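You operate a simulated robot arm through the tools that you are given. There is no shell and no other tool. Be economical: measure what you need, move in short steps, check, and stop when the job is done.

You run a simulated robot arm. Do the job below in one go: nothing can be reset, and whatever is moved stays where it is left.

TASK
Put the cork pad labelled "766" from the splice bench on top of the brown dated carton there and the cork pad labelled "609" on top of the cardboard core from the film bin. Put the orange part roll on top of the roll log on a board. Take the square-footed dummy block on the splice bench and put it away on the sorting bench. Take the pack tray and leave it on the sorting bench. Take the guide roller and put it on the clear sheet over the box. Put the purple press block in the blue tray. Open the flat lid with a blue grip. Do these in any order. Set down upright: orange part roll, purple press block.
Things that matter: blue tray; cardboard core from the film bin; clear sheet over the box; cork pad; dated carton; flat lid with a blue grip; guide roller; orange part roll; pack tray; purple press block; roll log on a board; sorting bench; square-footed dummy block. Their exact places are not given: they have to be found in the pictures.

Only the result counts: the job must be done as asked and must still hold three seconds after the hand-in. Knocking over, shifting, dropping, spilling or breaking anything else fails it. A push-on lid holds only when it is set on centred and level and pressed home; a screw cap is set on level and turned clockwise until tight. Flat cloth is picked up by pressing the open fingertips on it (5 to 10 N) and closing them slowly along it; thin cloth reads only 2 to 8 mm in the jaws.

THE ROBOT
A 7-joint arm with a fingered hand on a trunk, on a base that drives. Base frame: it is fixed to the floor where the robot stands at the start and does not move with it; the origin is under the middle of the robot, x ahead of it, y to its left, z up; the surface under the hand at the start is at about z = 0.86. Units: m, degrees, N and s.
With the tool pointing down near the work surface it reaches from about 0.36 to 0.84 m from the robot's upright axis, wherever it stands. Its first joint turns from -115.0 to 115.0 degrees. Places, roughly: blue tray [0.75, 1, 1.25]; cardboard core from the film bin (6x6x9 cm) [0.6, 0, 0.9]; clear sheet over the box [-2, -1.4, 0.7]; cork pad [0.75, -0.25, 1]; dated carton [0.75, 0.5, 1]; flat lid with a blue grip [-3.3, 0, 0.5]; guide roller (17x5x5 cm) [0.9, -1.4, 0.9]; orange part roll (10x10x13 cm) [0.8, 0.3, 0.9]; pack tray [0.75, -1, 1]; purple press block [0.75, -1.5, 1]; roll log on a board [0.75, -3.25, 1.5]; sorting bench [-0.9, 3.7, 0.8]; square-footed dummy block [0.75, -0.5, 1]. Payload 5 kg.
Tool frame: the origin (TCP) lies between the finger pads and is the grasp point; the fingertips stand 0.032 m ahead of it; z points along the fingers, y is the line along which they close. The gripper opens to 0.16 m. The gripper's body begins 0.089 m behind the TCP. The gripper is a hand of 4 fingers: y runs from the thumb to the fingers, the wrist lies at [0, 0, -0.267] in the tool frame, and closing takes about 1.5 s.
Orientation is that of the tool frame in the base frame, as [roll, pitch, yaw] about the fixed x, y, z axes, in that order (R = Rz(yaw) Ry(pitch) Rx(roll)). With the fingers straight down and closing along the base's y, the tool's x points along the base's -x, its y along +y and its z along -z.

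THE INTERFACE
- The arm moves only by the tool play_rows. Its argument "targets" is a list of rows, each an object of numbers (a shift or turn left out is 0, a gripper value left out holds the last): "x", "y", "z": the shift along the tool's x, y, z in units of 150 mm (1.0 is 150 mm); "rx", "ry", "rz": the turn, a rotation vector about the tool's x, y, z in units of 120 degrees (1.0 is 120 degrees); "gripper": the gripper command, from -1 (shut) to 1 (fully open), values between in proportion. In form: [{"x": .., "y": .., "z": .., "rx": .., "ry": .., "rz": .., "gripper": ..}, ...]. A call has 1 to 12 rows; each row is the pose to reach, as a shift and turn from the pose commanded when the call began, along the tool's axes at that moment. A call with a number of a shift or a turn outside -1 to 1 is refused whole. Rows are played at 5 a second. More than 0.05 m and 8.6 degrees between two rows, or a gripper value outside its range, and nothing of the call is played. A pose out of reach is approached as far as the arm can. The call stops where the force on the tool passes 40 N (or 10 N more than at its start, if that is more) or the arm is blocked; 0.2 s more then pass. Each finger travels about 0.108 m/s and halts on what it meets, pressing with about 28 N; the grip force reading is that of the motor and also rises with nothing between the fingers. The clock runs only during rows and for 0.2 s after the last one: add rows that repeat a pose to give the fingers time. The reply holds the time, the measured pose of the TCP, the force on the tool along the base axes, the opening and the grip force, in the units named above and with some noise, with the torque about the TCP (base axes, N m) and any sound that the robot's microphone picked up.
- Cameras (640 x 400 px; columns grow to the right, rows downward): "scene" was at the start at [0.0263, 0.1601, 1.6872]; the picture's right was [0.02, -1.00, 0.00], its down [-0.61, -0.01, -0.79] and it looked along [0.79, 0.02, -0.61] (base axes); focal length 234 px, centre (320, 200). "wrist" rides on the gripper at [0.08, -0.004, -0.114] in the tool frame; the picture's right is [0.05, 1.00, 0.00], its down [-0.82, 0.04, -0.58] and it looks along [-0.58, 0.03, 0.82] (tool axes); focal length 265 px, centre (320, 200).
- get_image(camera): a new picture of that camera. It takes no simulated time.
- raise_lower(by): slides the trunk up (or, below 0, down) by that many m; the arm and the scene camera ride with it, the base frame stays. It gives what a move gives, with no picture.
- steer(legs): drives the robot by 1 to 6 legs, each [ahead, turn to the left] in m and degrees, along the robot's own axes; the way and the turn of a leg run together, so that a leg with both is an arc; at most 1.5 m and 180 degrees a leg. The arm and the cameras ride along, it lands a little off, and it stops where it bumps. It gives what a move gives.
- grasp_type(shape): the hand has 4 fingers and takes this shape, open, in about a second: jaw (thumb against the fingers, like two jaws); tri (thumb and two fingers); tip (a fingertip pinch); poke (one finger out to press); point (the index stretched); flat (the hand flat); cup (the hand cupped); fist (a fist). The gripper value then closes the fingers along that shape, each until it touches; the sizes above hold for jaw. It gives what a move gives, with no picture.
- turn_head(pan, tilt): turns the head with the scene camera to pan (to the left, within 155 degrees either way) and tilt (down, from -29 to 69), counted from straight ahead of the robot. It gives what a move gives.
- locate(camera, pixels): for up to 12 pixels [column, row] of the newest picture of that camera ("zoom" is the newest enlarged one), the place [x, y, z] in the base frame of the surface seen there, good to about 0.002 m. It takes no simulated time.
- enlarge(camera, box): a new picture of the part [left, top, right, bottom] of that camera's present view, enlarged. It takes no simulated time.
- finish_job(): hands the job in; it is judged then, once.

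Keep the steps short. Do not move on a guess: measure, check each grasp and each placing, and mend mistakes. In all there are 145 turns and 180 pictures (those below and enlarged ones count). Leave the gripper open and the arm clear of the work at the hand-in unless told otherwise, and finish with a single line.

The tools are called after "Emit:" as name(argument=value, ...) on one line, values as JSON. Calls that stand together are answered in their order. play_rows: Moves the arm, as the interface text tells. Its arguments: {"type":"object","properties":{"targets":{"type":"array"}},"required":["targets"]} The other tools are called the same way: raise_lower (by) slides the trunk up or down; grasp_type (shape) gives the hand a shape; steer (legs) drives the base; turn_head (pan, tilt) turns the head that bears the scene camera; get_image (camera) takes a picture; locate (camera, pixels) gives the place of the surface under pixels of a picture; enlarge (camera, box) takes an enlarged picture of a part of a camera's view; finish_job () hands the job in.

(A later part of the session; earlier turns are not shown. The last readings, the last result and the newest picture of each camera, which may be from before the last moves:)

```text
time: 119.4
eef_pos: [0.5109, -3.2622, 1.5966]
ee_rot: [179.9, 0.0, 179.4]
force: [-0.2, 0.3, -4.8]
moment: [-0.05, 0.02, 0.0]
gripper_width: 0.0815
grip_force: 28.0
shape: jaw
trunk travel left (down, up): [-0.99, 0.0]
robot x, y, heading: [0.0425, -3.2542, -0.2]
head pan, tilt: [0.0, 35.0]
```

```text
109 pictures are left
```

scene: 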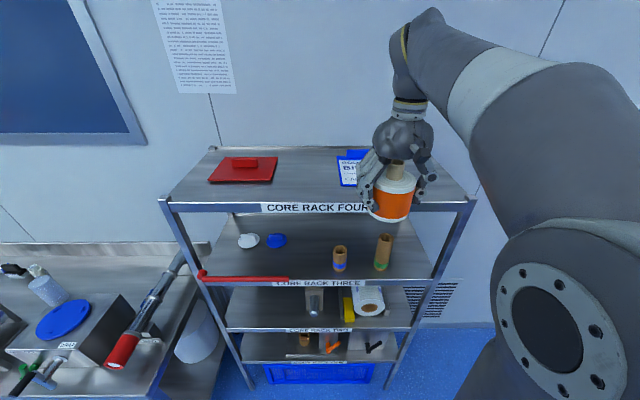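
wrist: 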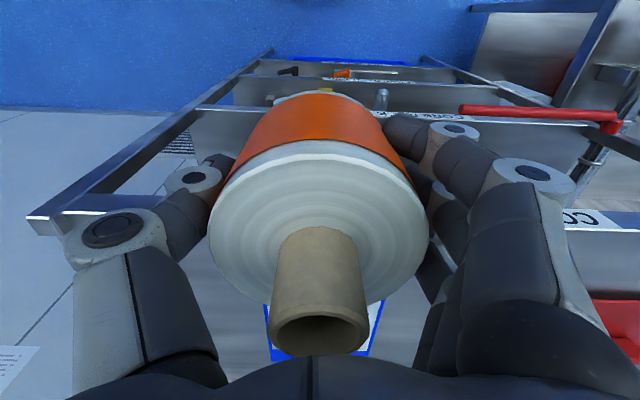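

Locate the roll log's paper edges in both views.

Emit:
enlarge(camera="scene", box=[320, 130, 440, 230])

Emit:
locate(camera="zoom", pixels=[[95, 115], [105, 220], [110, 150], [120, 90], [150, 110], [280, 290], [300, 230]])

Emit:
locate(camera="wrist", pixels=[[268, 318], [374, 325], [272, 355], [366, 355], [383, 300], [264, 305], [260, 275]])

```text
4.00 times, centred on (380, 180) of scene
```

zoom: 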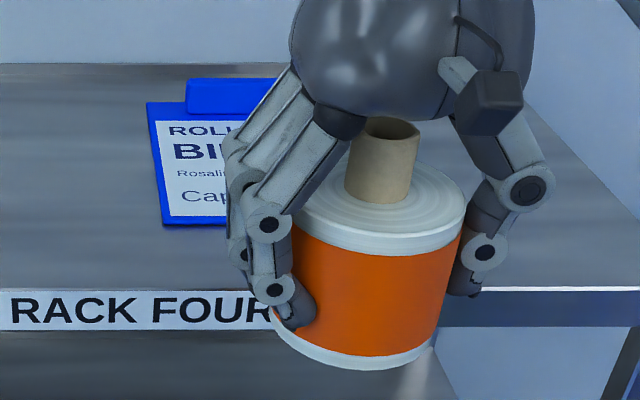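

```text
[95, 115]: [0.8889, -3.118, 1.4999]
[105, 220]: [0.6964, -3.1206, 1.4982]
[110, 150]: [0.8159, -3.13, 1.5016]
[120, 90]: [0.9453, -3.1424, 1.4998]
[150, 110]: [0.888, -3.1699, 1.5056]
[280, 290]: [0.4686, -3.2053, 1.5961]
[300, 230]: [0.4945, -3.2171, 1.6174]
```

```text
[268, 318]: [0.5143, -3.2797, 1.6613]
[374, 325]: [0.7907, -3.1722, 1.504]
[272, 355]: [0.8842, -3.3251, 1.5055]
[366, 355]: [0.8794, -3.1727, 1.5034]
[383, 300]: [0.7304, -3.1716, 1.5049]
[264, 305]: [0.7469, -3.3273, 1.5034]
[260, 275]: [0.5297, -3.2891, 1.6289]
```

Board spans x 0.69–0.90, y −3.327…−3.172. Drive forward 0.12, then move over and look.

Emit:
steer(legs=[[0.12, 0]])

Emit:
play_rows(targets=[{"x": -0.25, "y": 0.04}, {"x": -0.5, "y": 0.08}, {"x": -0.75, "y": 0.08}, {"x": -0.9, "y": 0.08}])

Emit:
get_image(camera="wrist")

Emit:
enlarge(camera="scene", box=[280, 110, 440, 230])

```text
time: 120.7
eef_pos: [0.6332, -3.2631, 1.596]
ee_rot: [179.9, -0.1, 179.4]
force: [0.2, -0.7, -4.7]
moment: [-0.01, 0.08, 0.0]
gripper_width: 0.0812
grip_force: 28.5
shape: jaw
trunk travel left (down, up): [-0.99, 0.0]
robot x, y, heading: [0.164, -3.2557, -0.6]
head pan, tilt: [0.0, 35.0]
```

```text
time: 121.7
eef_pos: [0.7667, -3.2512, 1.5953]
ee_rot: [179.8, -0.1, 179.4]
force: [-0.5, 0.4, -5.2]
moment: [0.01, 0.1, 0.03]
gripper_width: 0.0814
grip_force: 28.2
shape: jaw
trunk travel left (down, up): [-0.99, 0.0]
robot x, y, heading: [0.1592, -3.2589, -0.4]
head pan, tilt: [0.0, 35.0]
```

```text
107 pictures are left
```

wrist: 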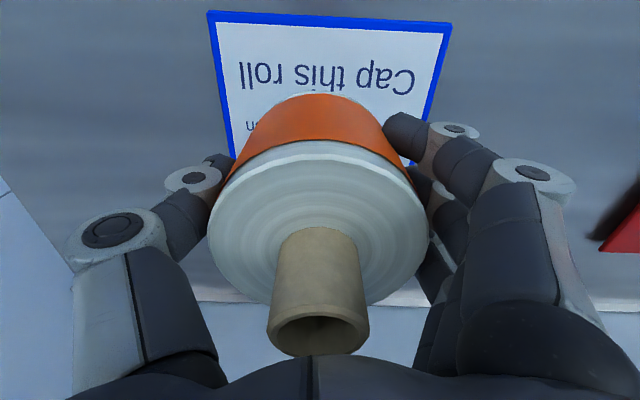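

```text
3.33 times, centred on (360, 170) of scene
```

zoom: 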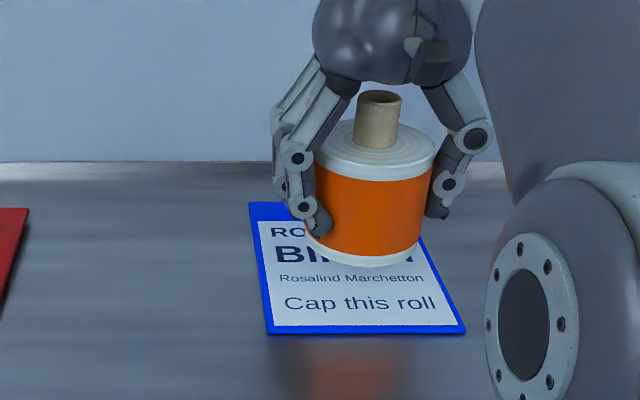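

Roll is over the log. Lower: expected contact at TCP z≈1.559.

Emit:
play_rows(targets=[{"z": 0.1}, {"z": 0.18}, {"z": 0.22}, {"z": 0.24}])

Emit:
play_rows(targets=[{"z": 0.01}, {"z": 0.02}])

Emit:
enlarge(camera="scene", box=[280, 110, 440, 230])

```text
time: 122.7
eef_pos: [0.7656, -3.2517, 1.5609]
ee_rot: [179.9, 0.0, 179.3]
force: [1.2, 1.4, -1.9]
moment: [0.12, -0.04, -0.05]
gripper_width: 0.0816
grip_force: 28.0
shape: jaw
trunk travel left (down, up): [-0.99, 0.0]
robot x, y, heading: [0.1608, -3.2573, -0.6]
head pan, tilt: [0.0, 35.0]
```

```text
time: 123.2
eef_pos: [0.7653, -3.2529, 1.5594]
ee_rot: [179.9, 0.2, 179.4]
force: [4.6, 0.4, 18.3]
moment: [0.14, -0.17, -0.03]
gripper_width: 0.0812
grip_force: 28.5
shape: jaw
trunk travel left (down, up): [-0.99, 0.0]
robot x, y, heading: [0.1651, -3.2562, -0.4]
head pan, tilt: [0.0, 35.0]
```

```text
3.33 times, centred on (360, 170) of scene
```

zoom: 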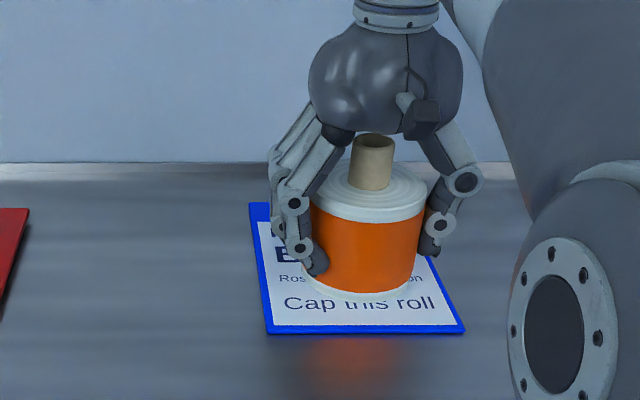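

Seated. Ease, open, rise.

Emit:
play_rows(targets=[{"z": -0.01}, {"z": -0.01, "gripper": 0.1}, {"z": -0.01, "gripper": 0.25}, {"z": -0.01, "gripper": 0.5}, {"z": -0.01, "gripper": 0.7}, {"z": -0.01, "gripper": 0.7}, {"z": -0.25}, {"z": -0.5}, {"z": -0.75}, {"z": -0.85}])

Emit:
get_image(camera="wrist")

Emit:
enlarge(camera="scene", box=[280, 110, 440, 230])

```text
time: 125.5
eef_pos: [0.757, -3.2544, 1.6655]
ee_rot: [179.9, 0.2, 179.3]
force: [-0.2, -0.7, 0.2]
moment: [0.02, 0.0, -0.02]
gripper_width: 0.1358
grip_force: 0.1
shape: jaw
out of reach, approached as far as the arm can: row 9, 10
trunk travel left (down, up): [-0.99, 0.0]
robot x, y, heading: [0.1617, -3.2557, -0.5]
head pan, tilt: [0.0, 35.0]
```

```text
104 pictures are left
```

wrist: 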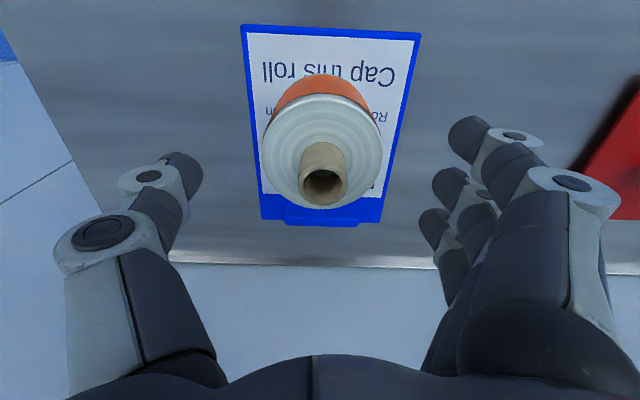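

```text
3.33 times, centred on (360, 170) of scene
```

zoom: 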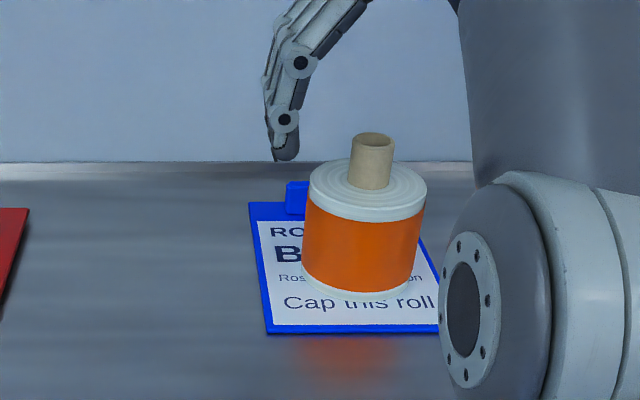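

Orange roll stands on the log. Back off, go to y≈−1.35 facing the bench.

Emit:
steer(legs=[[-0.32, 0], [0, 90], [1.4, 0], [0.5, 0], [0, -90]])

Emit:
turn_head(pan=0, tilt=40)

Emit:
get_image(camera="scene")

Emit:
get_image(camera="wrist")

```text
time: 144.5
eef_pos: [0.4162, -1.3427, 1.6654]
ee_rot: [179.9, 0.3, 179.2]
force: [-0.4, -0.8, -0.8]
moment: [-0.02, 0.01, -0.01]
gripper_width: 0.1357
grip_force: 0.0
shape: jaw
trunk travel left (down, up): [-0.99, 0.0]
robot x, y, heading: [-0.1814, -1.3418, -0.7]
head pan, tilt: [0.0, 35.0]
```

```text
time: 145.2
eef_pos: [0.4151, -1.3425, 1.6645]
ee_rot: [179.9, 0.2, 179.2]
force: [0.1, 0.1, -1.1]
moment: [0.01, -0.01, 0.03]
gripper_width: 0.1358
grip_force: 0.0
shape: jaw
trunk travel left (down, up): [-0.99, 0.0]
robot x, y, heading: [-0.1753, -1.3433, -0.3]
head pan, tilt: [0.0, 40.0]
```

```text
102 pictures are left
```

scene: 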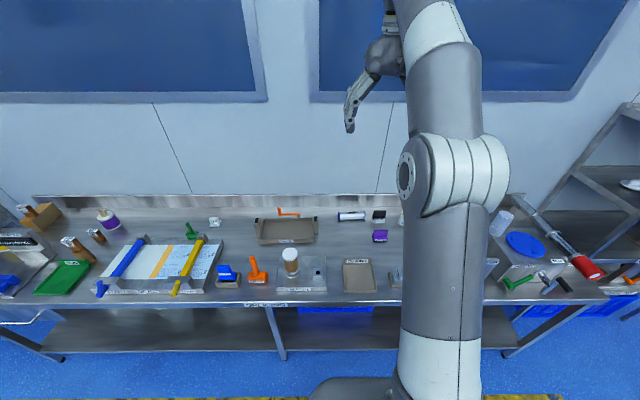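

```text
101 pictures are left
```

wrist: 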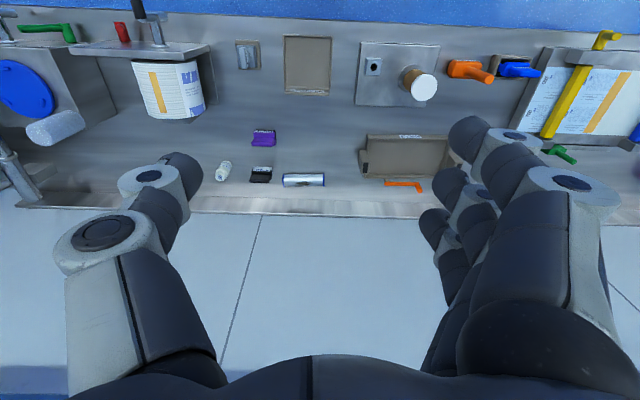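

Emit:
enlarge(camera="wrist", box=[200, 110, 440, 220])

Emit:
locate(camera="wrist", pixels=[[264, 132], [264, 142], [304, 180], [286, 180], [323, 180], [261, 173], [224, 170], [410, 137], [368, 145], [448, 145], [404, 178]])

Emit:
enlarge(camera="scene", box=[200, 180, 420, 310])

```text
2.67 times, centred on (320, 165) of wrist
```

zoom: 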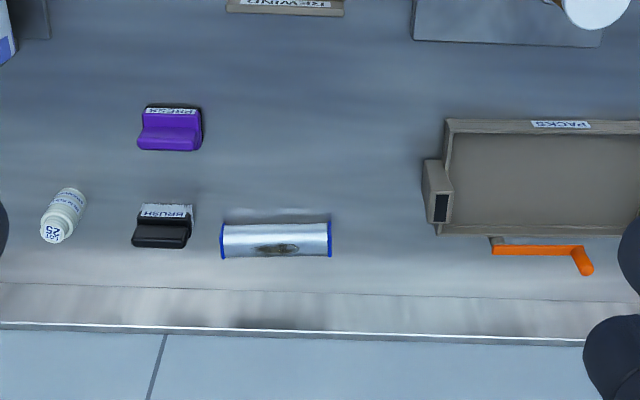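

```text
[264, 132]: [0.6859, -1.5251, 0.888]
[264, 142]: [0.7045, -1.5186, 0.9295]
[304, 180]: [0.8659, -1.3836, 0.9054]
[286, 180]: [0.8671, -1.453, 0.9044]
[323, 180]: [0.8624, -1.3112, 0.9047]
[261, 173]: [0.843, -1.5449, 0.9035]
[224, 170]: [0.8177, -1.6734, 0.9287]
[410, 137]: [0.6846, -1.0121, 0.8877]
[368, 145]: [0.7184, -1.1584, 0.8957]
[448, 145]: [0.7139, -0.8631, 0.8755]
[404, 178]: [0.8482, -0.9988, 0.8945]
```

```text
2.91 times, centred on (310, 245) of scene
```

zoom: 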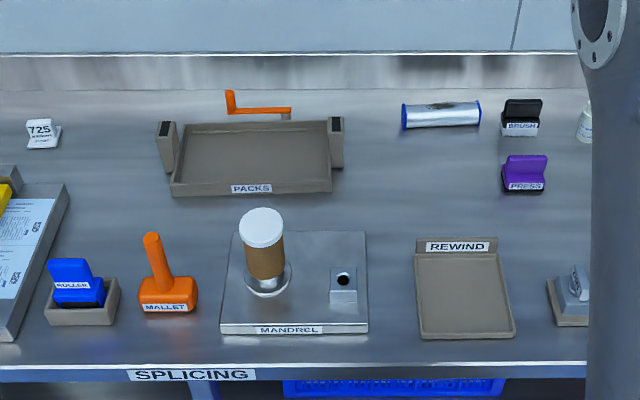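

Dummy 725, packs tray, guide roller and purple press found. Drive up to the bench and lower over the press block.

Emit:
raise_lower(by=-0.29)

Emit:
steer(legs=[[0.23, 0]])

Emit:
play_rows(targets=[{"y": -0.2, "z": 0.2}, {"y": -0.4, "z": 0.4}, {"y": -0.6, "z": 0.6}, {"y": -0.8, "z": 0.8}, {"y": -1.0, "z": 1.0}])

Emit:
get_image(camera="wrist")

```text
time: 148.1
eef_pos: [0.4149, -1.3423, 1.3748]
ee_rot: [179.9, 0.2, 179.2]
force: [-0.5, 0.2, 0.8]
moment: [-0.01, -0.01, -0.01]
gripper_width: 0.136
grip_force: 0.1
shape: jaw
trunk travel left (down, up): [-0.7, 0.29]
robot x, y, heading: [-0.1851, -1.3452, -0.8]
head pan, tilt: [0.0, 40.0]
```

```text
time: 149.8
eef_pos: [0.6448, -1.3518, 1.3738]
ee_rot: [179.9, 0.1, 178.7]
force: [0.5, 0.0, -1.1]
moment: [0.01, 0.03, -0.01]
gripper_width: 0.1358
grip_force: 0.2
shape: jaw
trunk travel left (down, up): [-0.7, 0.29]
robot x, y, heading: [0.0514, -1.3436, -1.1]
head pan, tilt: [0.0, 40.0]
```

```text
time: 151.0
eef_pos: [0.6427, -1.5, 1.2246]
ee_rot: [179.9, 0.2, 178.7]
force: [0.6, -0.2, 0.2]
moment: [0.0, 0.0, 0.0]
gripper_width: 0.1356
grip_force: 0.2
shape: jaw
trunk travel left (down, up): [-0.7, 0.29]
robot x, y, heading: [0.0494, -1.3446, -1.0]
head pan, tilt: [0.0, 40.0]
```

```text
98 pictures are left
```

wrist: 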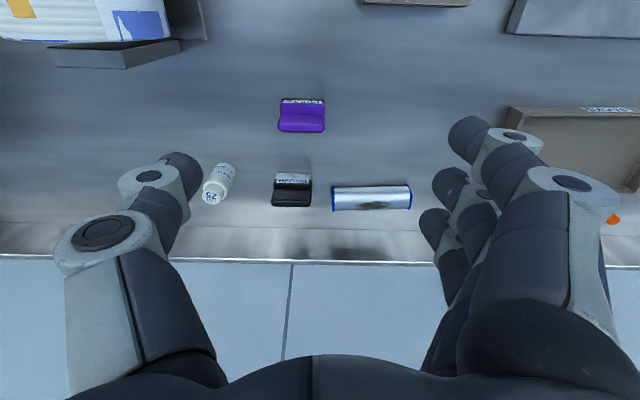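

Emit:
enlarge(camera="wrist", box=[250, 80, 430, 220])

Emit:
locate(camera="wrist", pixels=[[279, 126], [323, 128], [281, 131], [322, 132], [302, 110], [284, 105], [323, 106], [302, 130], [275, 204], [310, 205], [302, 118]])

Emit:
locate(camera="wrist", pixels=[[335, 198], [409, 196], [335, 188], [409, 187], [370, 190], [370, 203], [370, 208], [335, 208], [409, 206]])

```text
2.86 times, centred on (340, 150) of wrist
```

zoom: 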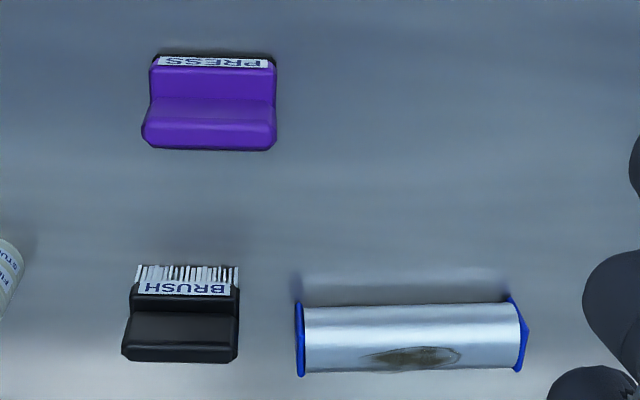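

```text
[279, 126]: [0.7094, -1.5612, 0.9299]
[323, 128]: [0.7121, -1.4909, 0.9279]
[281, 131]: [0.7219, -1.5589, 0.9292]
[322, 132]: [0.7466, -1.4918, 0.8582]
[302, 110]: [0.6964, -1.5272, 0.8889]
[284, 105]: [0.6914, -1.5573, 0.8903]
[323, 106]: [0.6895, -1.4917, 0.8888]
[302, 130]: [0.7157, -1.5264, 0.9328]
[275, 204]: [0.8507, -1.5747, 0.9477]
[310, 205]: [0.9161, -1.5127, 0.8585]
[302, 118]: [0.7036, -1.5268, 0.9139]
```

```text
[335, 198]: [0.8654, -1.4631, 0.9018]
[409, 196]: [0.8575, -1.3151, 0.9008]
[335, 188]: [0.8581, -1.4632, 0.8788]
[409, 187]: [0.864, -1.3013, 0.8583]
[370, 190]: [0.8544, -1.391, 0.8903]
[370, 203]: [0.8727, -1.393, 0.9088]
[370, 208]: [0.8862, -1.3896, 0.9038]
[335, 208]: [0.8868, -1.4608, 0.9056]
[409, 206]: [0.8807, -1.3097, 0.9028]
```

Press block centre (0.712,−1.526), 7 cm wide in y, top 0.932. Descend around it.

Emit:
play_rows(targets=[{"x": -0.2, "y": -0.08, "z": 0.2}, {"x": -0.4, "y": -0.163, "z": 0.4}, {"x": -0.464, "y": -0.163, "z": 0.7}, {"x": -0.464, "y": -0.163, "z": 1.0}])

Emit:
play_rows(targets=[{"z": 0.3}, {"z": 0.6}])

Emit:
get_image(camera="wrist")

Emit:
locate(camera="wrist", pixels=[[275, 190], [365, 190], [320, 190], [320, 160], [320, 205]])

```text
time: 152.0
eef_pos: [0.7105, -1.5257, 1.073]
ee_rot: [-180.0, 0.3, 178.7]
force: [-0.2, 0.2, 0.0]
moment: [-0.03, 0.02, 0.01]
gripper_width: 0.1358
grip_force: 0.0
shape: jaw
trunk travel left (down, up): [-0.7, 0.29]
robot x, y, heading: [0.0511, -1.3425, -1.1]
head pan, tilt: [0.0, 40.0]
```

```text
time: 152.6
eef_pos: [0.7096, -1.5222, 0.9839]
ee_rot: [179.9, 0.2, 178.7]
force: [-0.3, -0.6, 0.3]
moment: [-0.01, 0.0, 0.01]
gripper_width: 0.1359
grip_force: 0.1
shape: jaw
trunk travel left (down, up): [-0.7, 0.29]
robot x, y, heading: [0.0492, -1.3441, -1.2]
head pan, tilt: [0.0, 40.0]
```

```text
96 pictures are left
```

wrist: 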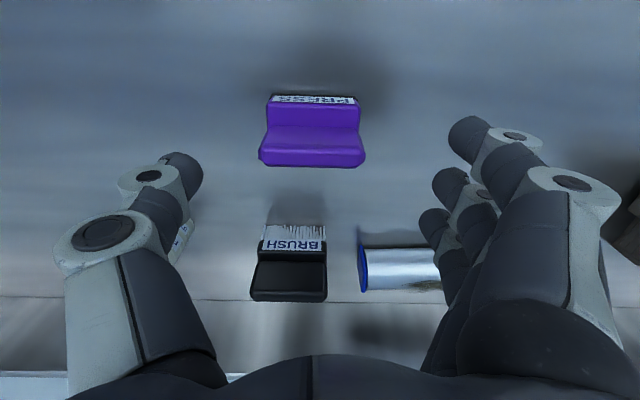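

```text
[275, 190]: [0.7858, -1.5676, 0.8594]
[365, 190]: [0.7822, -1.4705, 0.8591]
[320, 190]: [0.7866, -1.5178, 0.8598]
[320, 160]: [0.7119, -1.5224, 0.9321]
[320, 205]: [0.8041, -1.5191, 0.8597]
```

Emit:
play_rows(targets=[{"y": -0.02, "z": 0.3}, {"y": -0.02, "z": 0.53}])

Emit:
play_rows(targets=[{"gripper": 0.4}, {"gripper": 0.2}, {"gripper": 0}, {"gripper": -0.3}, {"gripper": -1}, {"gripper": -1}, {"gripper": -1}])

Emit:
get_image(camera="wrist")

Emit:
play_rows(targets=[{"z": -0.1}, {"z": -0.4}, {"z": -0.7}, {"z": -1.0}])

Emit:
get_image(camera="wrist")

Emit:
enlarge(camera="scene", box=[250, 170, 430, 300])

```text
time: 153.2
eef_pos: [0.71, -1.5274, 0.9054]
ee_rot: [179.9, 0.0, 178.7]
force: [-0.1, -0.5, -1.2]
moment: [-0.02, 0.0, 0.0]
gripper_width: 0.1358
grip_force: 0.1
shape: jaw
trunk travel left (down, up): [-0.7, 0.29]
robot x, y, heading: [0.0463, -1.3469, -1.5]
head pan, tilt: [0.0, 40.0]
```

```text
time: 154.8
eef_pos: [0.7095, -1.5261, 0.9057]
ee_rot: [179.9, 0.2, 178.7]
force: [0.0, -0.3, -0.7]
moment: [-0.02, -0.03, 0.02]
gripper_width: 0.0674
grip_force: 27.6
shape: jaw
trunk travel left (down, up): [-0.7, 0.29]
robot x, y, heading: [0.049, -1.3455, -1.0]
head pan, tilt: [0.0, 40.0]
```

```text
95 pictures are left
```

wrist: 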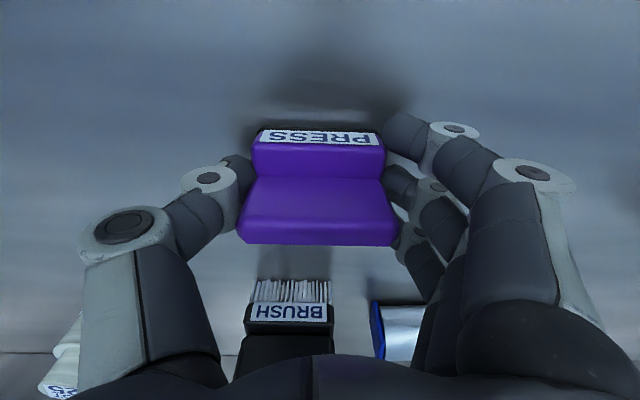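

```text
time: 155.8
eef_pos: [0.7108, -1.5294, 1.0572]
ee_rot: [179.9, 0.0, 178.7]
force: [-0.9, 0.4, -1.6]
moment: [-0.01, 0.0, 0.0]
gripper_width: 0.068
grip_force: 27.9
shape: jaw
trunk travel left (down, up): [-0.7, 0.29]
robot x, y, heading: [0.0497, -1.344, -0.9]
head pan, tilt: [0.0, 40.0]
```

```text
94 pictures are left
```

wrist: 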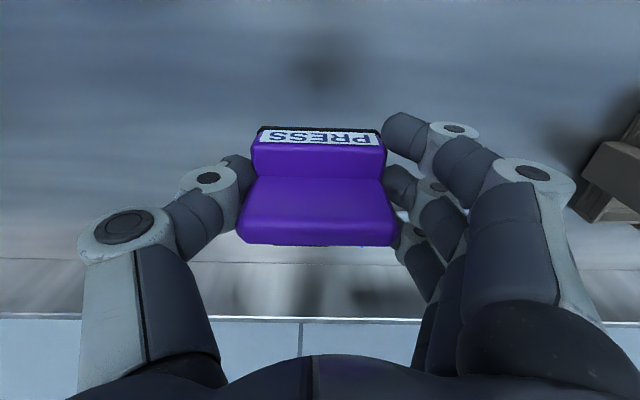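

```text
3.08 times, centred on (340, 235) of scene
```

zoom: 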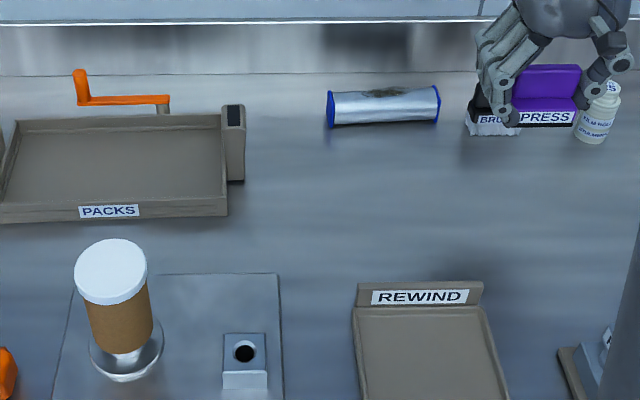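

Press block held. Retract and drive to the rack at y≈1.

Emit:
play_rows(targets=[{"x": 0.25, "z": -0.2}, {"x": 0.5, "z": -0.4}, {"x": 0.75, "z": -0.6}, {"x": 1.0, "z": -0.8}, {"x": 1.0, "z": -1.0}])

Emit:
play_rows(targets=[{"x": 0.2, "y": 0.2}, {"x": 0.4, "y": 0.4}, {"x": 0.5, "y": 0.7}, {"x": 0.5, "y": 1.0}])

Emit:
steer(legs=[[-0.3, 0], [0, 91], [1.3, 0], [1.0, 0], [0, -90]])

Emit:
turn_head(pan=0, tilt=30)

Emit:
get_image(camera="scene")

```text
time: 157.0
eef_pos: [0.5616, -1.5274, 1.2034]
ee_rot: [179.9, 0.0, 178.7]
force: [0.1, -0.9, -1.7]
moment: [0.03, 0.01, -0.01]
gripper_width: 0.0676
grip_force: 28.3
shape: jaw
trunk travel left (down, up): [-0.7, 0.29]
robot x, y, heading: [0.0502, -1.3427, -1.1]
head pan, tilt: [0.0, 40.0]
```

```text
time: 158.0
eef_pos: [0.4902, -1.373, 1.2057]
ee_rot: [179.8, 0.1, 178.7]
force: [-0.4, 0.5, -2.2]
moment: [-0.02, -0.01, -0.02]
gripper_width: 0.0674
grip_force: 28.2
shape: jaw
trunk travel left (down, up): [-0.7, 0.29]
robot x, y, heading: [0.0531, -1.3457, -1.0]
head pan, tilt: [0.0, 40.0]
```

```text
time: 178.7
eef_pos: [0.2084, 0.9454, 1.2059]
ee_rot: [179.9, 0.0, 179.8]
force: [0.4, 0.5, -2.2]
moment: [0.02, -0.02, -0.03]
gripper_width: 0.0672
grip_force: 27.9
shape: jaw
trunk travel left (down, up): [-0.7, 0.29]
robot x, y, heading: [-0.2286, 0.9697, -0.1]
head pan, tilt: [0.0, 40.0]
```

```text
time: 179.4
eef_pos: [0.2077, 0.9457, 1.2059]
ee_rot: [179.9, 0.0, 179.9]
force: [0.1, -0.3, -1.3]
moment: [0.02, -0.01, 0.03]
gripper_width: 0.0671
grip_force: 27.8
shape: jaw
trunk travel left (down, up): [-0.7, 0.29]
robot x, y, heading: [-0.2325, 0.9682, 0.1]
head pan, tilt: [0.0, 30.0]
```

```text
92 pictures are left
```

scene: 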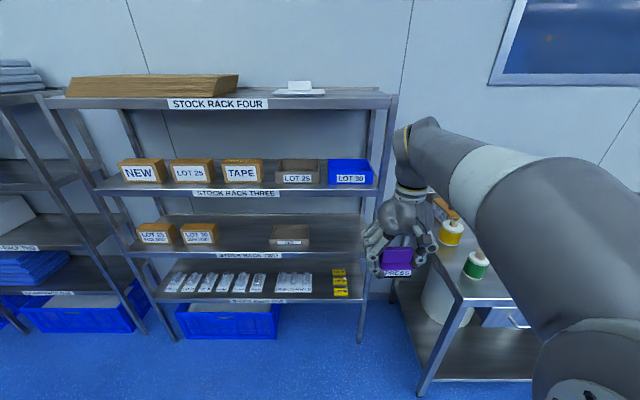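

Emit:
enlarge(camera="scene", box=[260, 70, 440, 290])

Emit:
locate(camera="scene", pixels=[[350, 180], [330, 178], [372, 178], [333, 162], [369, 162], [350, 168], [350, 185], [345, 103], [388, 100], [300, 93], [300, 180], [450, 212]])

```text
1.82 times, centred on (350, 180) of scene
```

zoom: 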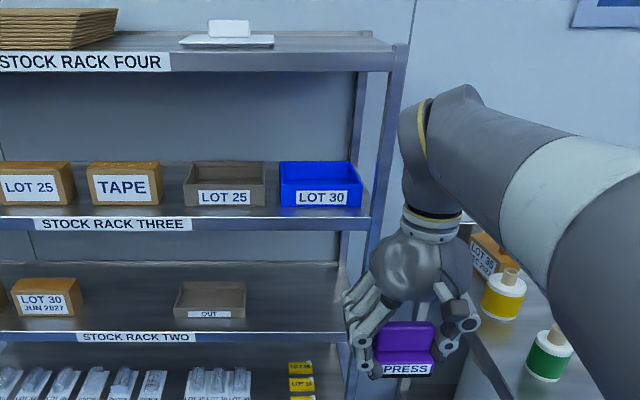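

```text
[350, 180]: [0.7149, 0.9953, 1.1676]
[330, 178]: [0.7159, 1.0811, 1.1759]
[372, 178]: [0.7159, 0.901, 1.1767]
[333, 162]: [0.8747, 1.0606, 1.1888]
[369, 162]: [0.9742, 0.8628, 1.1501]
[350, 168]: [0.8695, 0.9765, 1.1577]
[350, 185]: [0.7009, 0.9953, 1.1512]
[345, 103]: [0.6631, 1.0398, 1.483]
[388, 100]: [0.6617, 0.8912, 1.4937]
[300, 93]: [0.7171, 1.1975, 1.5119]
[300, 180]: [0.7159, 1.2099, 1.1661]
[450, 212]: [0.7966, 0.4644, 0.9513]
```

The blue LOT 30 tray (x 0.715–0.875, y 0.90–1.08, floor ≈1.155) is under another shelf, so the block must be held with the hand pitched ~45°. I go back to the open bench spot to set it down and regrip tilted.

Emit:
steer(legs=[[0, -90], [1.3, 0], [1.05, 0], [0, 90], [0.22, 0]])

Emit:
turn_head(pan=0, tilt=45)

Emit:
get_image(camera="scene")

Emit:
get_image(camera="wrist")

```text
time: 199.9
eef_pos: [0.3847, -1.4393, 1.2051]
ee_rot: [179.9, 0.1, 177.4]
force: [0.3, 0.2, -2.6]
moment: [0.0, 0.03, 0.03]
gripper_width: 0.0667
grip_force: 28.0
shape: jaw
trunk travel left (down, up): [-0.7, 0.29]
robot x, y, heading: [-0.0586, -1.4019, -2.2]
head pan, tilt: [0.0, 30.0]
```

```text
time: 200.7
eef_pos: [0.3838, -1.4392, 1.2056]
ee_rot: [179.9, 0.1, 177.4]
force: [-0.6, -0.9, -1.8]
moment: [-0.05, 0.02, 0.02]
gripper_width: 0.0666
grip_force: 27.7
shape: jaw
trunk travel left (down, up): [-0.7, 0.29]
robot x, y, heading: [-0.0551, -1.3999, -2.3]
head pan, tilt: [0.0, 45.0]
```

```text
90 pictures are left
```

scene: 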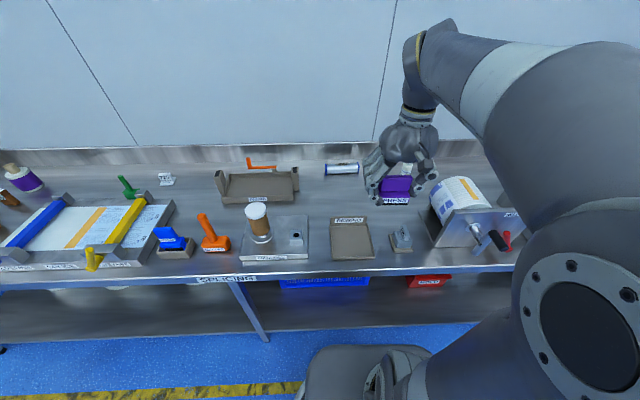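

```text
89 pictures are left
```

wrist: 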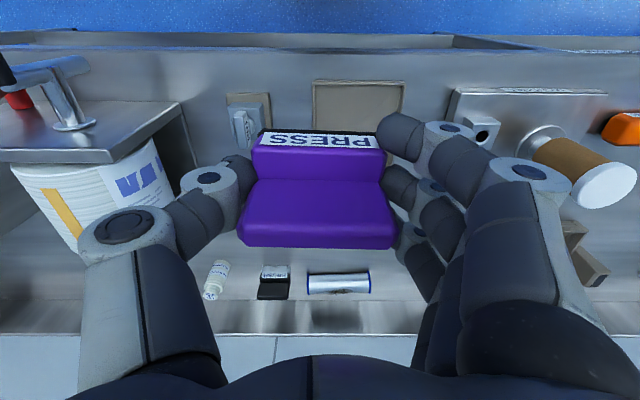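

Locate free space, then set the block at about (0.70,−1.37).

Emit:
locate(camera="scene", pixels=[[350, 219], [350, 195], [298, 195], [355, 175], [330, 175], [398, 225], [430, 215]])

Emit:
play_rows(targets=[{"x": -0.25, "y": 0.15}, {"x": -0.5, "y": 0.3}, {"x": -0.75, "y": 0.45}, {"x": -1.0, "y": 0.555}])

Emit:
play_rows(targets=[{"x": -0.25, "z": 0.1}, {"x": -0.5, "z": 0.3}, {"x": -0.7, "z": 0.55}, {"x": -0.9, "z": 0.8}, {"x": -1.0, "z": 1.0}])

Emit:
get_image(camera="wrist")

Emit:
get_image(camera="scene")

```text
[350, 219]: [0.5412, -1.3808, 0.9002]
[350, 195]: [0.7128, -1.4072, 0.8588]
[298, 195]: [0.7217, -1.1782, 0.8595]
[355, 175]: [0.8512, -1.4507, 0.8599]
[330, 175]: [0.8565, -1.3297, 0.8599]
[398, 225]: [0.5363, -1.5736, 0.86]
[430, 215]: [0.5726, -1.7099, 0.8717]
```

```text
time: 201.7
eef_pos: [0.5408, -1.364, 1.2046]
ee_rot: [179.9, 0.0, 177.3]
force: [0.5, -0.3, -1.3]
moment: [0.02, 0.04, -0.04]
gripper_width: 0.0665
grip_force: 28.5
shape: jaw
trunk travel left (down, up): [-0.7, 0.29]
robot x, y, heading: [-0.0574, -1.3974, -2.4]
head pan, tilt: [0.0, 45.0]
```

```text
time: 202.9
eef_pos: [0.6886, -1.3686, 1.058]
ee_rot: [-180.0, 0.2, 177.4]
force: [0.6, 0.2, -2.2]
moment: [0.02, 0.01, 0.0]
gripper_width: 0.0664
grip_force: 27.7
shape: jaw
trunk travel left (down, up): [-0.7, 0.29]
robot x, y, heading: [-0.0526, -1.4006, -2.2]
head pan, tilt: [0.0, 45.0]
```

```text
88 pictures are left
```

wrist: 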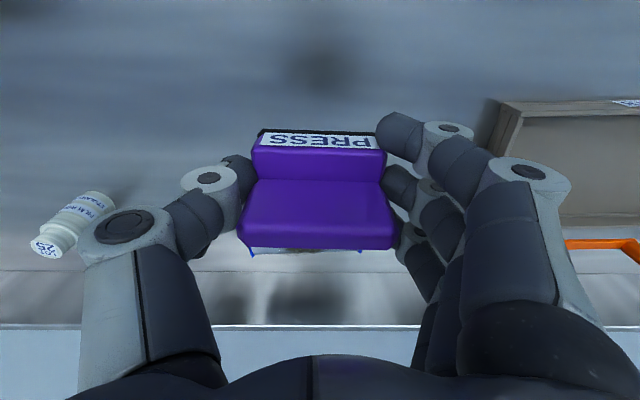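

```text
87 pictures are left
```

scene: 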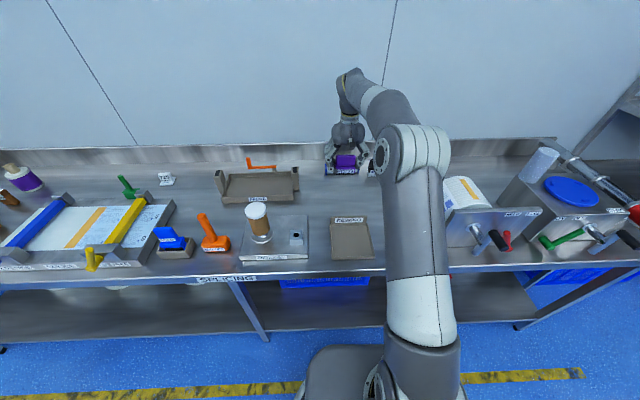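

Lower to the bench and release.

Emit:
play_rows(targets=[{"z": 0.3}, {"z": 0.6}, {"z": 0.9}, {"z": 0.98}])

Emit:
play_rows(targets=[{"z": 0.015}, {"z": 0.03}, {"z": 0.04}])

```text
time: 203.9
eef_pos: [0.6858, -1.3677, 0.9078]
ee_rot: [180.0, 0.1, 177.3]
force: [0.3, -0.8, -2.1]
moment: [0.01, -0.02, 0.01]
gripper_width: 0.0665
grip_force: 28.1
shape: jaw
trunk travel left (down, up): [-0.7, 0.29]
robot x, y, heading: [-0.0546, -1.3985, -2.4]
head pan, tilt: [0.0, 45.0]
```

```text
time: 204.7
eef_pos: [0.6871, -1.3692, 0.9038]
ee_rot: [179.9, 0.3, 177.4]
force: [-2.7, -0.4, 7.3]
moment: [0.1, 0.02, 0.05]
gripper_width: 0.0663
grip_force: 28.2
shape: jaw
trunk travel left (down, up): [-0.7, 0.29]
robot x, y, heading: [-0.053, -1.3999, -2.2]
head pan, tilt: [0.0, 45.0]
```

Release, rise, then pitch the tool 45° forward.

Emit:
play_rows(targets=[{"gripper": -0.05}, {"gripper": 0.2}, {"gripper": 0.5}, {"gripper": 0.7}, {"gripper": 0.7}, {"z": -0.3}, {"z": -0.6}, {"z": -0.9}])

Emit:
get_image(camera="wrist")

Emit:
locate(camera="wrist", pixels=[[290, 120], [350, 120], [320, 140], [320, 125], [320, 110], [320, 100]])

Emit:
play_rows(targets=[{"ry": -0.07}, {"ry": -0.14}, {"ry": -0.21}, {"ry": -0.28}, {"ry": -0.35}, {"ry": -0.375}])

Emit:
get_image(camera="wrist")

```text
time: 206.5
eef_pos: [0.6828, -1.3712, 1.0397]
ee_rot: [180.0, 0.2, 177.4]
force: [-0.4, 0.8, -0.1]
moment: [-0.01, -0.02, 0.04]
gripper_width: 0.1356
grip_force: 0.0
shape: jaw
trunk travel left (down, up): [-0.7, 0.29]
robot x, y, heading: [-0.0546, -1.3998, -2.4]
head pan, tilt: [0.0, 45.0]
```

```text
86 pictures are left
```

wrist: 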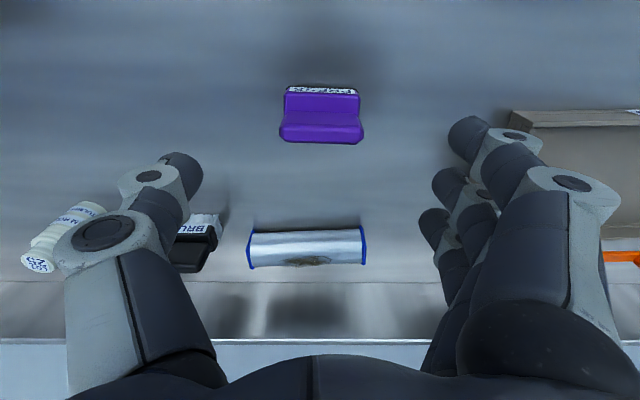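

```text
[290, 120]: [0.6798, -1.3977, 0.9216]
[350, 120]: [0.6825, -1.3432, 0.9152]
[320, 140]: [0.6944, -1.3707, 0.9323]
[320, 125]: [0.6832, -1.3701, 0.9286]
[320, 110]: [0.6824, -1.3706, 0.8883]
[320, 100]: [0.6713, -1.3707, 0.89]
```

```text
time: 207.9
eef_pos: [0.6875, -1.37, 1.039]
ee_rot: [179.9, 45.2, 177.3]
force: [-0.2, -0.2, -0.5]
moment: [0.01, -0.02, -0.01]
gripper_width: 0.1361
grip_force: 0.0
shape: jaw
trunk travel left (down, up): [-0.7, 0.29]
robot x, y, heading: [-0.0544, -1.4002, -2.8]
head pan, tilt: [0.0, 45.0]
```

```text
85 pictures are left
```

wrist: 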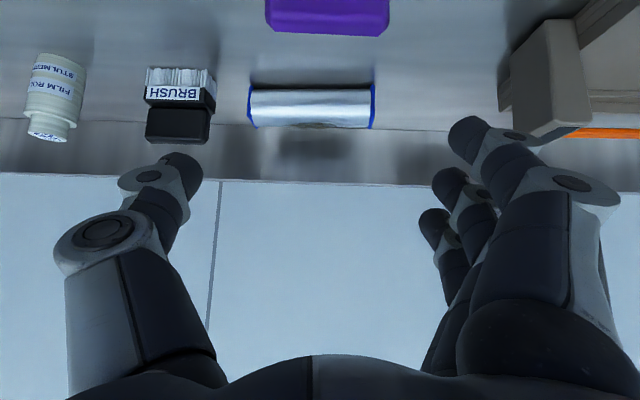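

Ridge at x≈0.69, top 0.932. Descend vertically with the pitched hand to TCP z 0.92.

Emit:
play_rows(targets=[{"x": 0.15, "z": 0.16}, {"x": 0.3, "z": 0.32}, {"x": 0.43, "z": 0.47}, {"x": 0.53, "z": 0.58}])

Emit:
get_image(camera="wrist")

Emit:
enlarge(camera="scene", box=[300, 140, 420, 230])

```text
time: 208.9
eef_pos: [0.6938, -1.3703, 0.9213]
ee_rot: [179.9, 45.0, 177.3]
force: [0.7, -0.4, 0.9]
moment: [0.0, -0.01, 0.0]
gripper_width: 0.1357
grip_force: 0.2
shape: jaw
trunk travel left (down, up): [-0.7, 0.29]
robot x, y, heading: [-0.0533, -1.3971, -2.5]
head pan, tilt: [0.0, 45.0]
```

```text
84 pictures are left
```

wrist: 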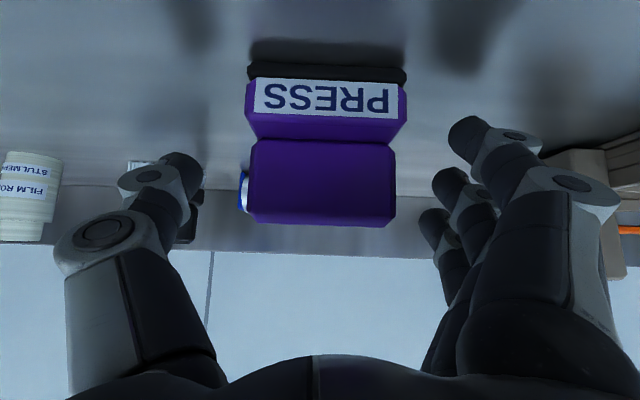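

```text
4.44 times, centred on (360, 185) of scene
```

zoom: 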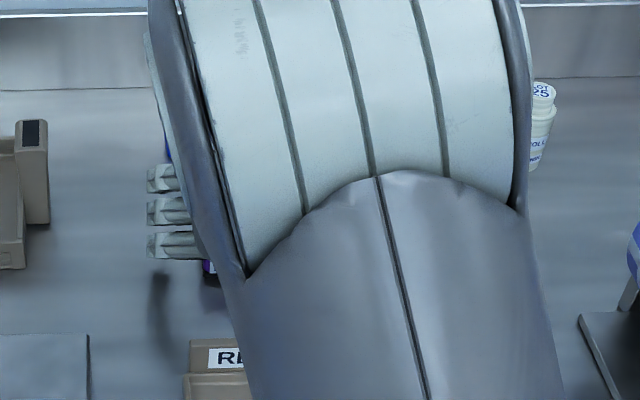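

Ridge is centred between thumb and fingers. Close and lift.

Emit:
play_rows(targets=[{"gripper": 0.4}, {"gripper": 0.2}, {"gripper": 0}, {"gripper": -0.3}, {"gripper": -1}, {"gripper": -1}, {"gripper": -1}])

Emit:
play_rows(targets=[{"x": -0.15, "z": -0.15}, {"x": -0.35, "z": -0.35}, {"x": -0.5, "z": -0.5}, {"x": -0.7, "z": -0.7}])

Emit:
get_image(camera="wrist")

Emit:
locate(camera="wrist", pixels=[[275, 97], [370, 100], [320, 100], [320, 85], [320, 130], [320, 160], [320, 215], [275, 160], [365, 160]])

```text
time: 210.5
eef_pos: [0.6929, -1.3724, 0.9215]
ee_rot: [179.9, 45.2, 177.2]
force: [1.7, -3.5, 1.9]
moment: [0.0, 0.03, 0.04]
gripper_width: 0.0494
grip_force: 27.4
shape: jaw
trunk travel left (down, up): [-0.7, 0.29]
robot x, y, heading: [-0.0544, -1.4005, -2.3]
head pan, tilt: [0.0, 45.0]
```

```text
time: 211.5
eef_pos: [0.6919, -1.3691, 1.0685]
ee_rot: [-180.0, 45.1, 177.3]
force: [-0.2, 0.1, -1.5]
moment: [0.0, 0.02, -0.02]
gripper_width: 0.0477
grip_force: 27.9
shape: jaw
trunk travel left (down, up): [-0.7, 0.29]
robot x, y, heading: [-0.0553, -1.3979, -2.3]
head pan, tilt: [0.0, 45.0]
```

```text
82 pictures are left
```

wrist: 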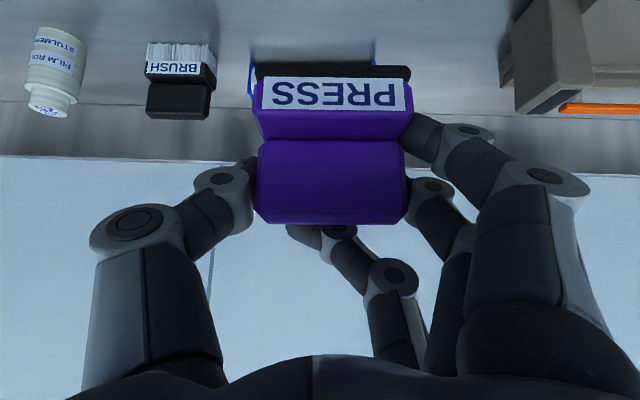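

```text
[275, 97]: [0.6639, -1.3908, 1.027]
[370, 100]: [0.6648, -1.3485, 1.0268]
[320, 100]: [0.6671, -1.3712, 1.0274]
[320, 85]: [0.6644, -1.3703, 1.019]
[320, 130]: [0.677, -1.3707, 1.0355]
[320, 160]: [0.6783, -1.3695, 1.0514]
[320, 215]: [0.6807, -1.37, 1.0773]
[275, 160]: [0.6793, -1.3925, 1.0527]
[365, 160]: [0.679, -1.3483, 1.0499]
```

Held upright at 45° pitch. Retract, raise trunk, drive to the rack.

Emit:
play_rows(targets=[{"x": 0.2, "z": -0.22}, {"x": 0.4, "z": -0.44}, {"x": 0.6, "z": -0.66}, {"x": 0.8, "z": -0.88}, {"x": 0.95, "z": -1.0}])

Emit:
raise_lower(by=0.2)

Emit:
steer(legs=[[-0.2, 0], [0, 92.3], [1.3, 0], [1.06, 0], [0, -90]])

Emit:
turn_head(pan=0, tilt=30)

Emit:
get_image(camera="scene")

Emit:
get_image(camera="wrist")

```text
time: 212.7
eef_pos: [0.4853, -1.361, 1.0739]
ee_rot: [179.9, 45.1, 177.3]
force: [-0.8, -0.3, -2.0]
moment: [-0.05, -0.01, 0.03]
gripper_width: 0.0482
grip_force: 27.7
shape: jaw
trunk travel left (down, up): [-0.7, 0.29]
robot x, y, heading: [-0.0576, -1.3998, -2.6]
head pan, tilt: [0.0, 45.0]
```

```text
time: 214.8
eef_pos: [0.4861, -1.3611, 1.2739]
ee_rot: [179.9, 45.1, 177.3]
force: [-0.2, -0.3, -1.7]
moment: [-0.02, 0.02, 0.0]
gripper_width: 0.0479
grip_force: 27.9
shape: jaw
trunk travel left (down, up): [-0.9, 0.09]
robot x, y, heading: [-0.0544, -1.3969, -2.5]
head pan, tilt: [0.0, 45.0]
```

```text
time: 235.4
eef_pos: [0.3145, 1.0389, 1.2735]
ee_rot: [179.8, 45.1, 179.4]
force: [0.3, 0.2, -2.5]
moment: [0.0, 0.0, -0.04]
gripper_width: 0.0474
grip_force: 28.2
shape: jaw
trunk travel left (down, up): [-0.9, 0.09]
robot x, y, heading: [-0.2241, 0.9796, 0.0]
head pan, tilt: [0.0, 45.0]
```

```text
time: 236.1
eef_pos: [0.3144, 1.0393, 1.2731]
ee_rot: [180.0, 45.1, 179.5]
force: [-1.0, -0.2, -2.0]
moment: [-0.02, 0.0, -0.02]
gripper_width: 0.0477
grip_force: 28.3
shape: jaw
trunk travel left (down, up): [-0.9, 0.09]
robot x, y, heading: [-0.2253, 0.9808, -0.2]
head pan, tilt: [0.0, 30.0]
```

```text
81 pictures are left
```

scene: 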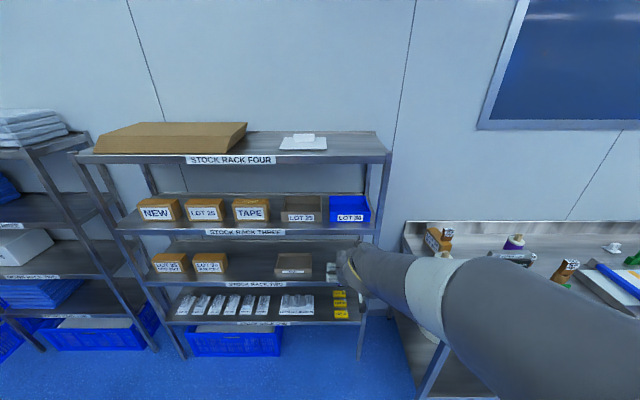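

```text
80 pictures are left
```

wrist: 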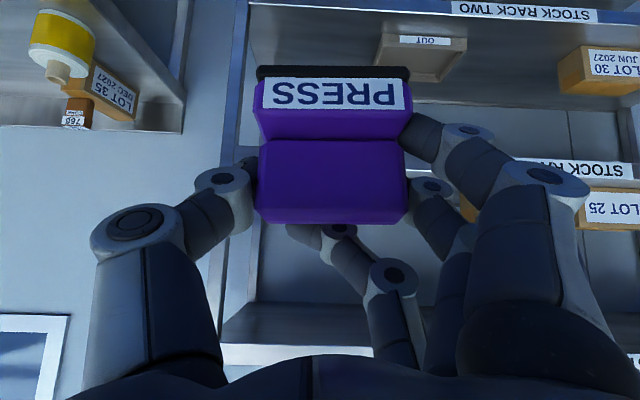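

Carton reads "LOT 35 DEC 2027": dated, good. Measure tray and shelf edges.

Emit:
enlarge(camera="scene", box=[270, 120, 410, 250])

Emit:
locate(camera="scene", pixels=[[331, 197], [367, 197], [333, 219], [370, 220], [350, 205], [350, 211], [345, 165], [345, 158], [380, 180], [350, 228]])

```text
3.08 times, centred on (340, 185) of scene
```

zoom: 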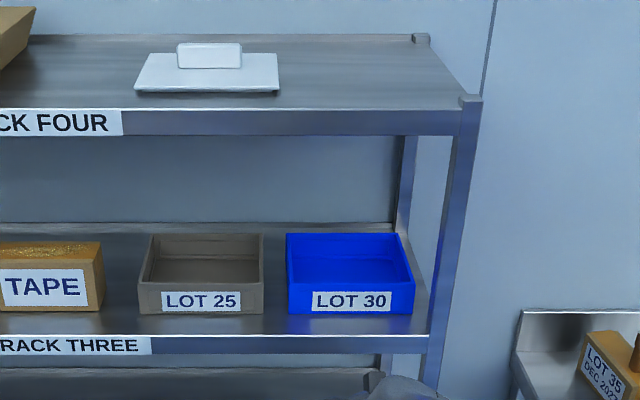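

```text
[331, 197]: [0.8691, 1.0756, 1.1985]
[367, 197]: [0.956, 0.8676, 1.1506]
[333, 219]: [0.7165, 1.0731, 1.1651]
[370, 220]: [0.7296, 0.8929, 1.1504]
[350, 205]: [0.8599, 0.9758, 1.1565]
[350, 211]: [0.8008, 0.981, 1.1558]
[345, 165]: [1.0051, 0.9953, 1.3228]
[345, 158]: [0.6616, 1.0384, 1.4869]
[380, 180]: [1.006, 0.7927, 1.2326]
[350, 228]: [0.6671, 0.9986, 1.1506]
```

Tray: x 0.716–0.875, y 0.90–1.08, floor 1.156, rim 1.198. Align y, drive forward 0.3.

Emit:
play_rows(targets=[{"y": -0.17}, {"y": -0.335}])

Emit:
steer(legs=[[0.3, 0]])

Emit:
get_image(camera="wrist")

Emit:
get_image(camera="scene")

```text
time: 236.7
eef_pos: [0.316, 0.9887, 1.2732]
ee_rot: [180.0, 45.2, 179.7]
force: [0.0, -0.7, -1.5]
moment: [0.0, 0.01, 0.03]
gripper_width: 0.0475
grip_force: 28.0
shape: jaw
trunk travel left (down, up): [-0.9, 0.09]
robot x, y, heading: [-0.2205, 0.9821, 0.3]
head pan, tilt: [0.0, 30.0]
```

```text
time: 238.8
eef_pos: [0.6201, 0.9886, 1.2737]
ee_rot: [179.9, 45.0, 179.6]
force: [0.9, -0.3, -1.5]
moment: [0.01, -0.01, 0.0]
gripper_width: 0.0473
grip_force: 28.0
shape: jaw
trunk travel left (down, up): [-0.9, 0.09]
robot x, y, heading: [0.0783, 0.9789, 0.1]
head pan, tilt: [0.0, 30.0]
```

```text
78 pictures are left
```

wrist: 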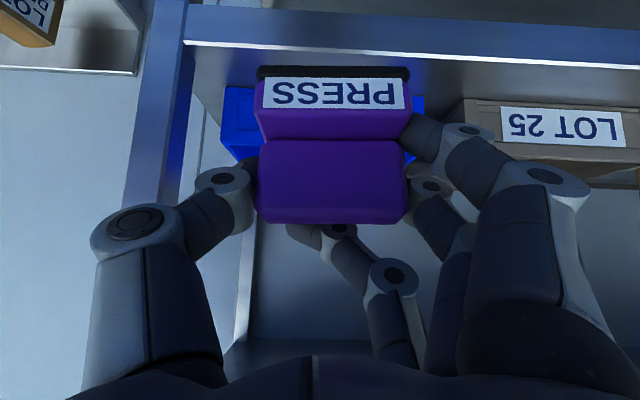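

```text
77 pictures are left
```

scene: 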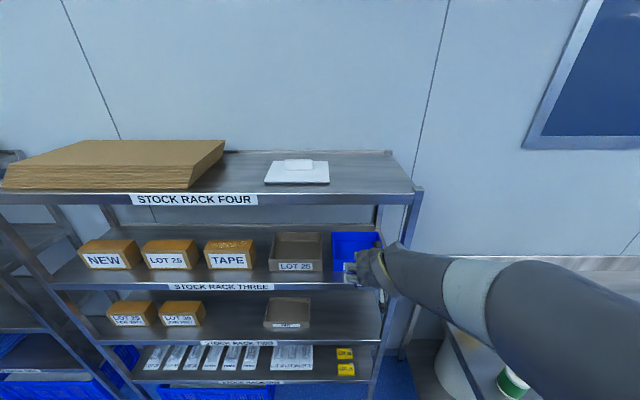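

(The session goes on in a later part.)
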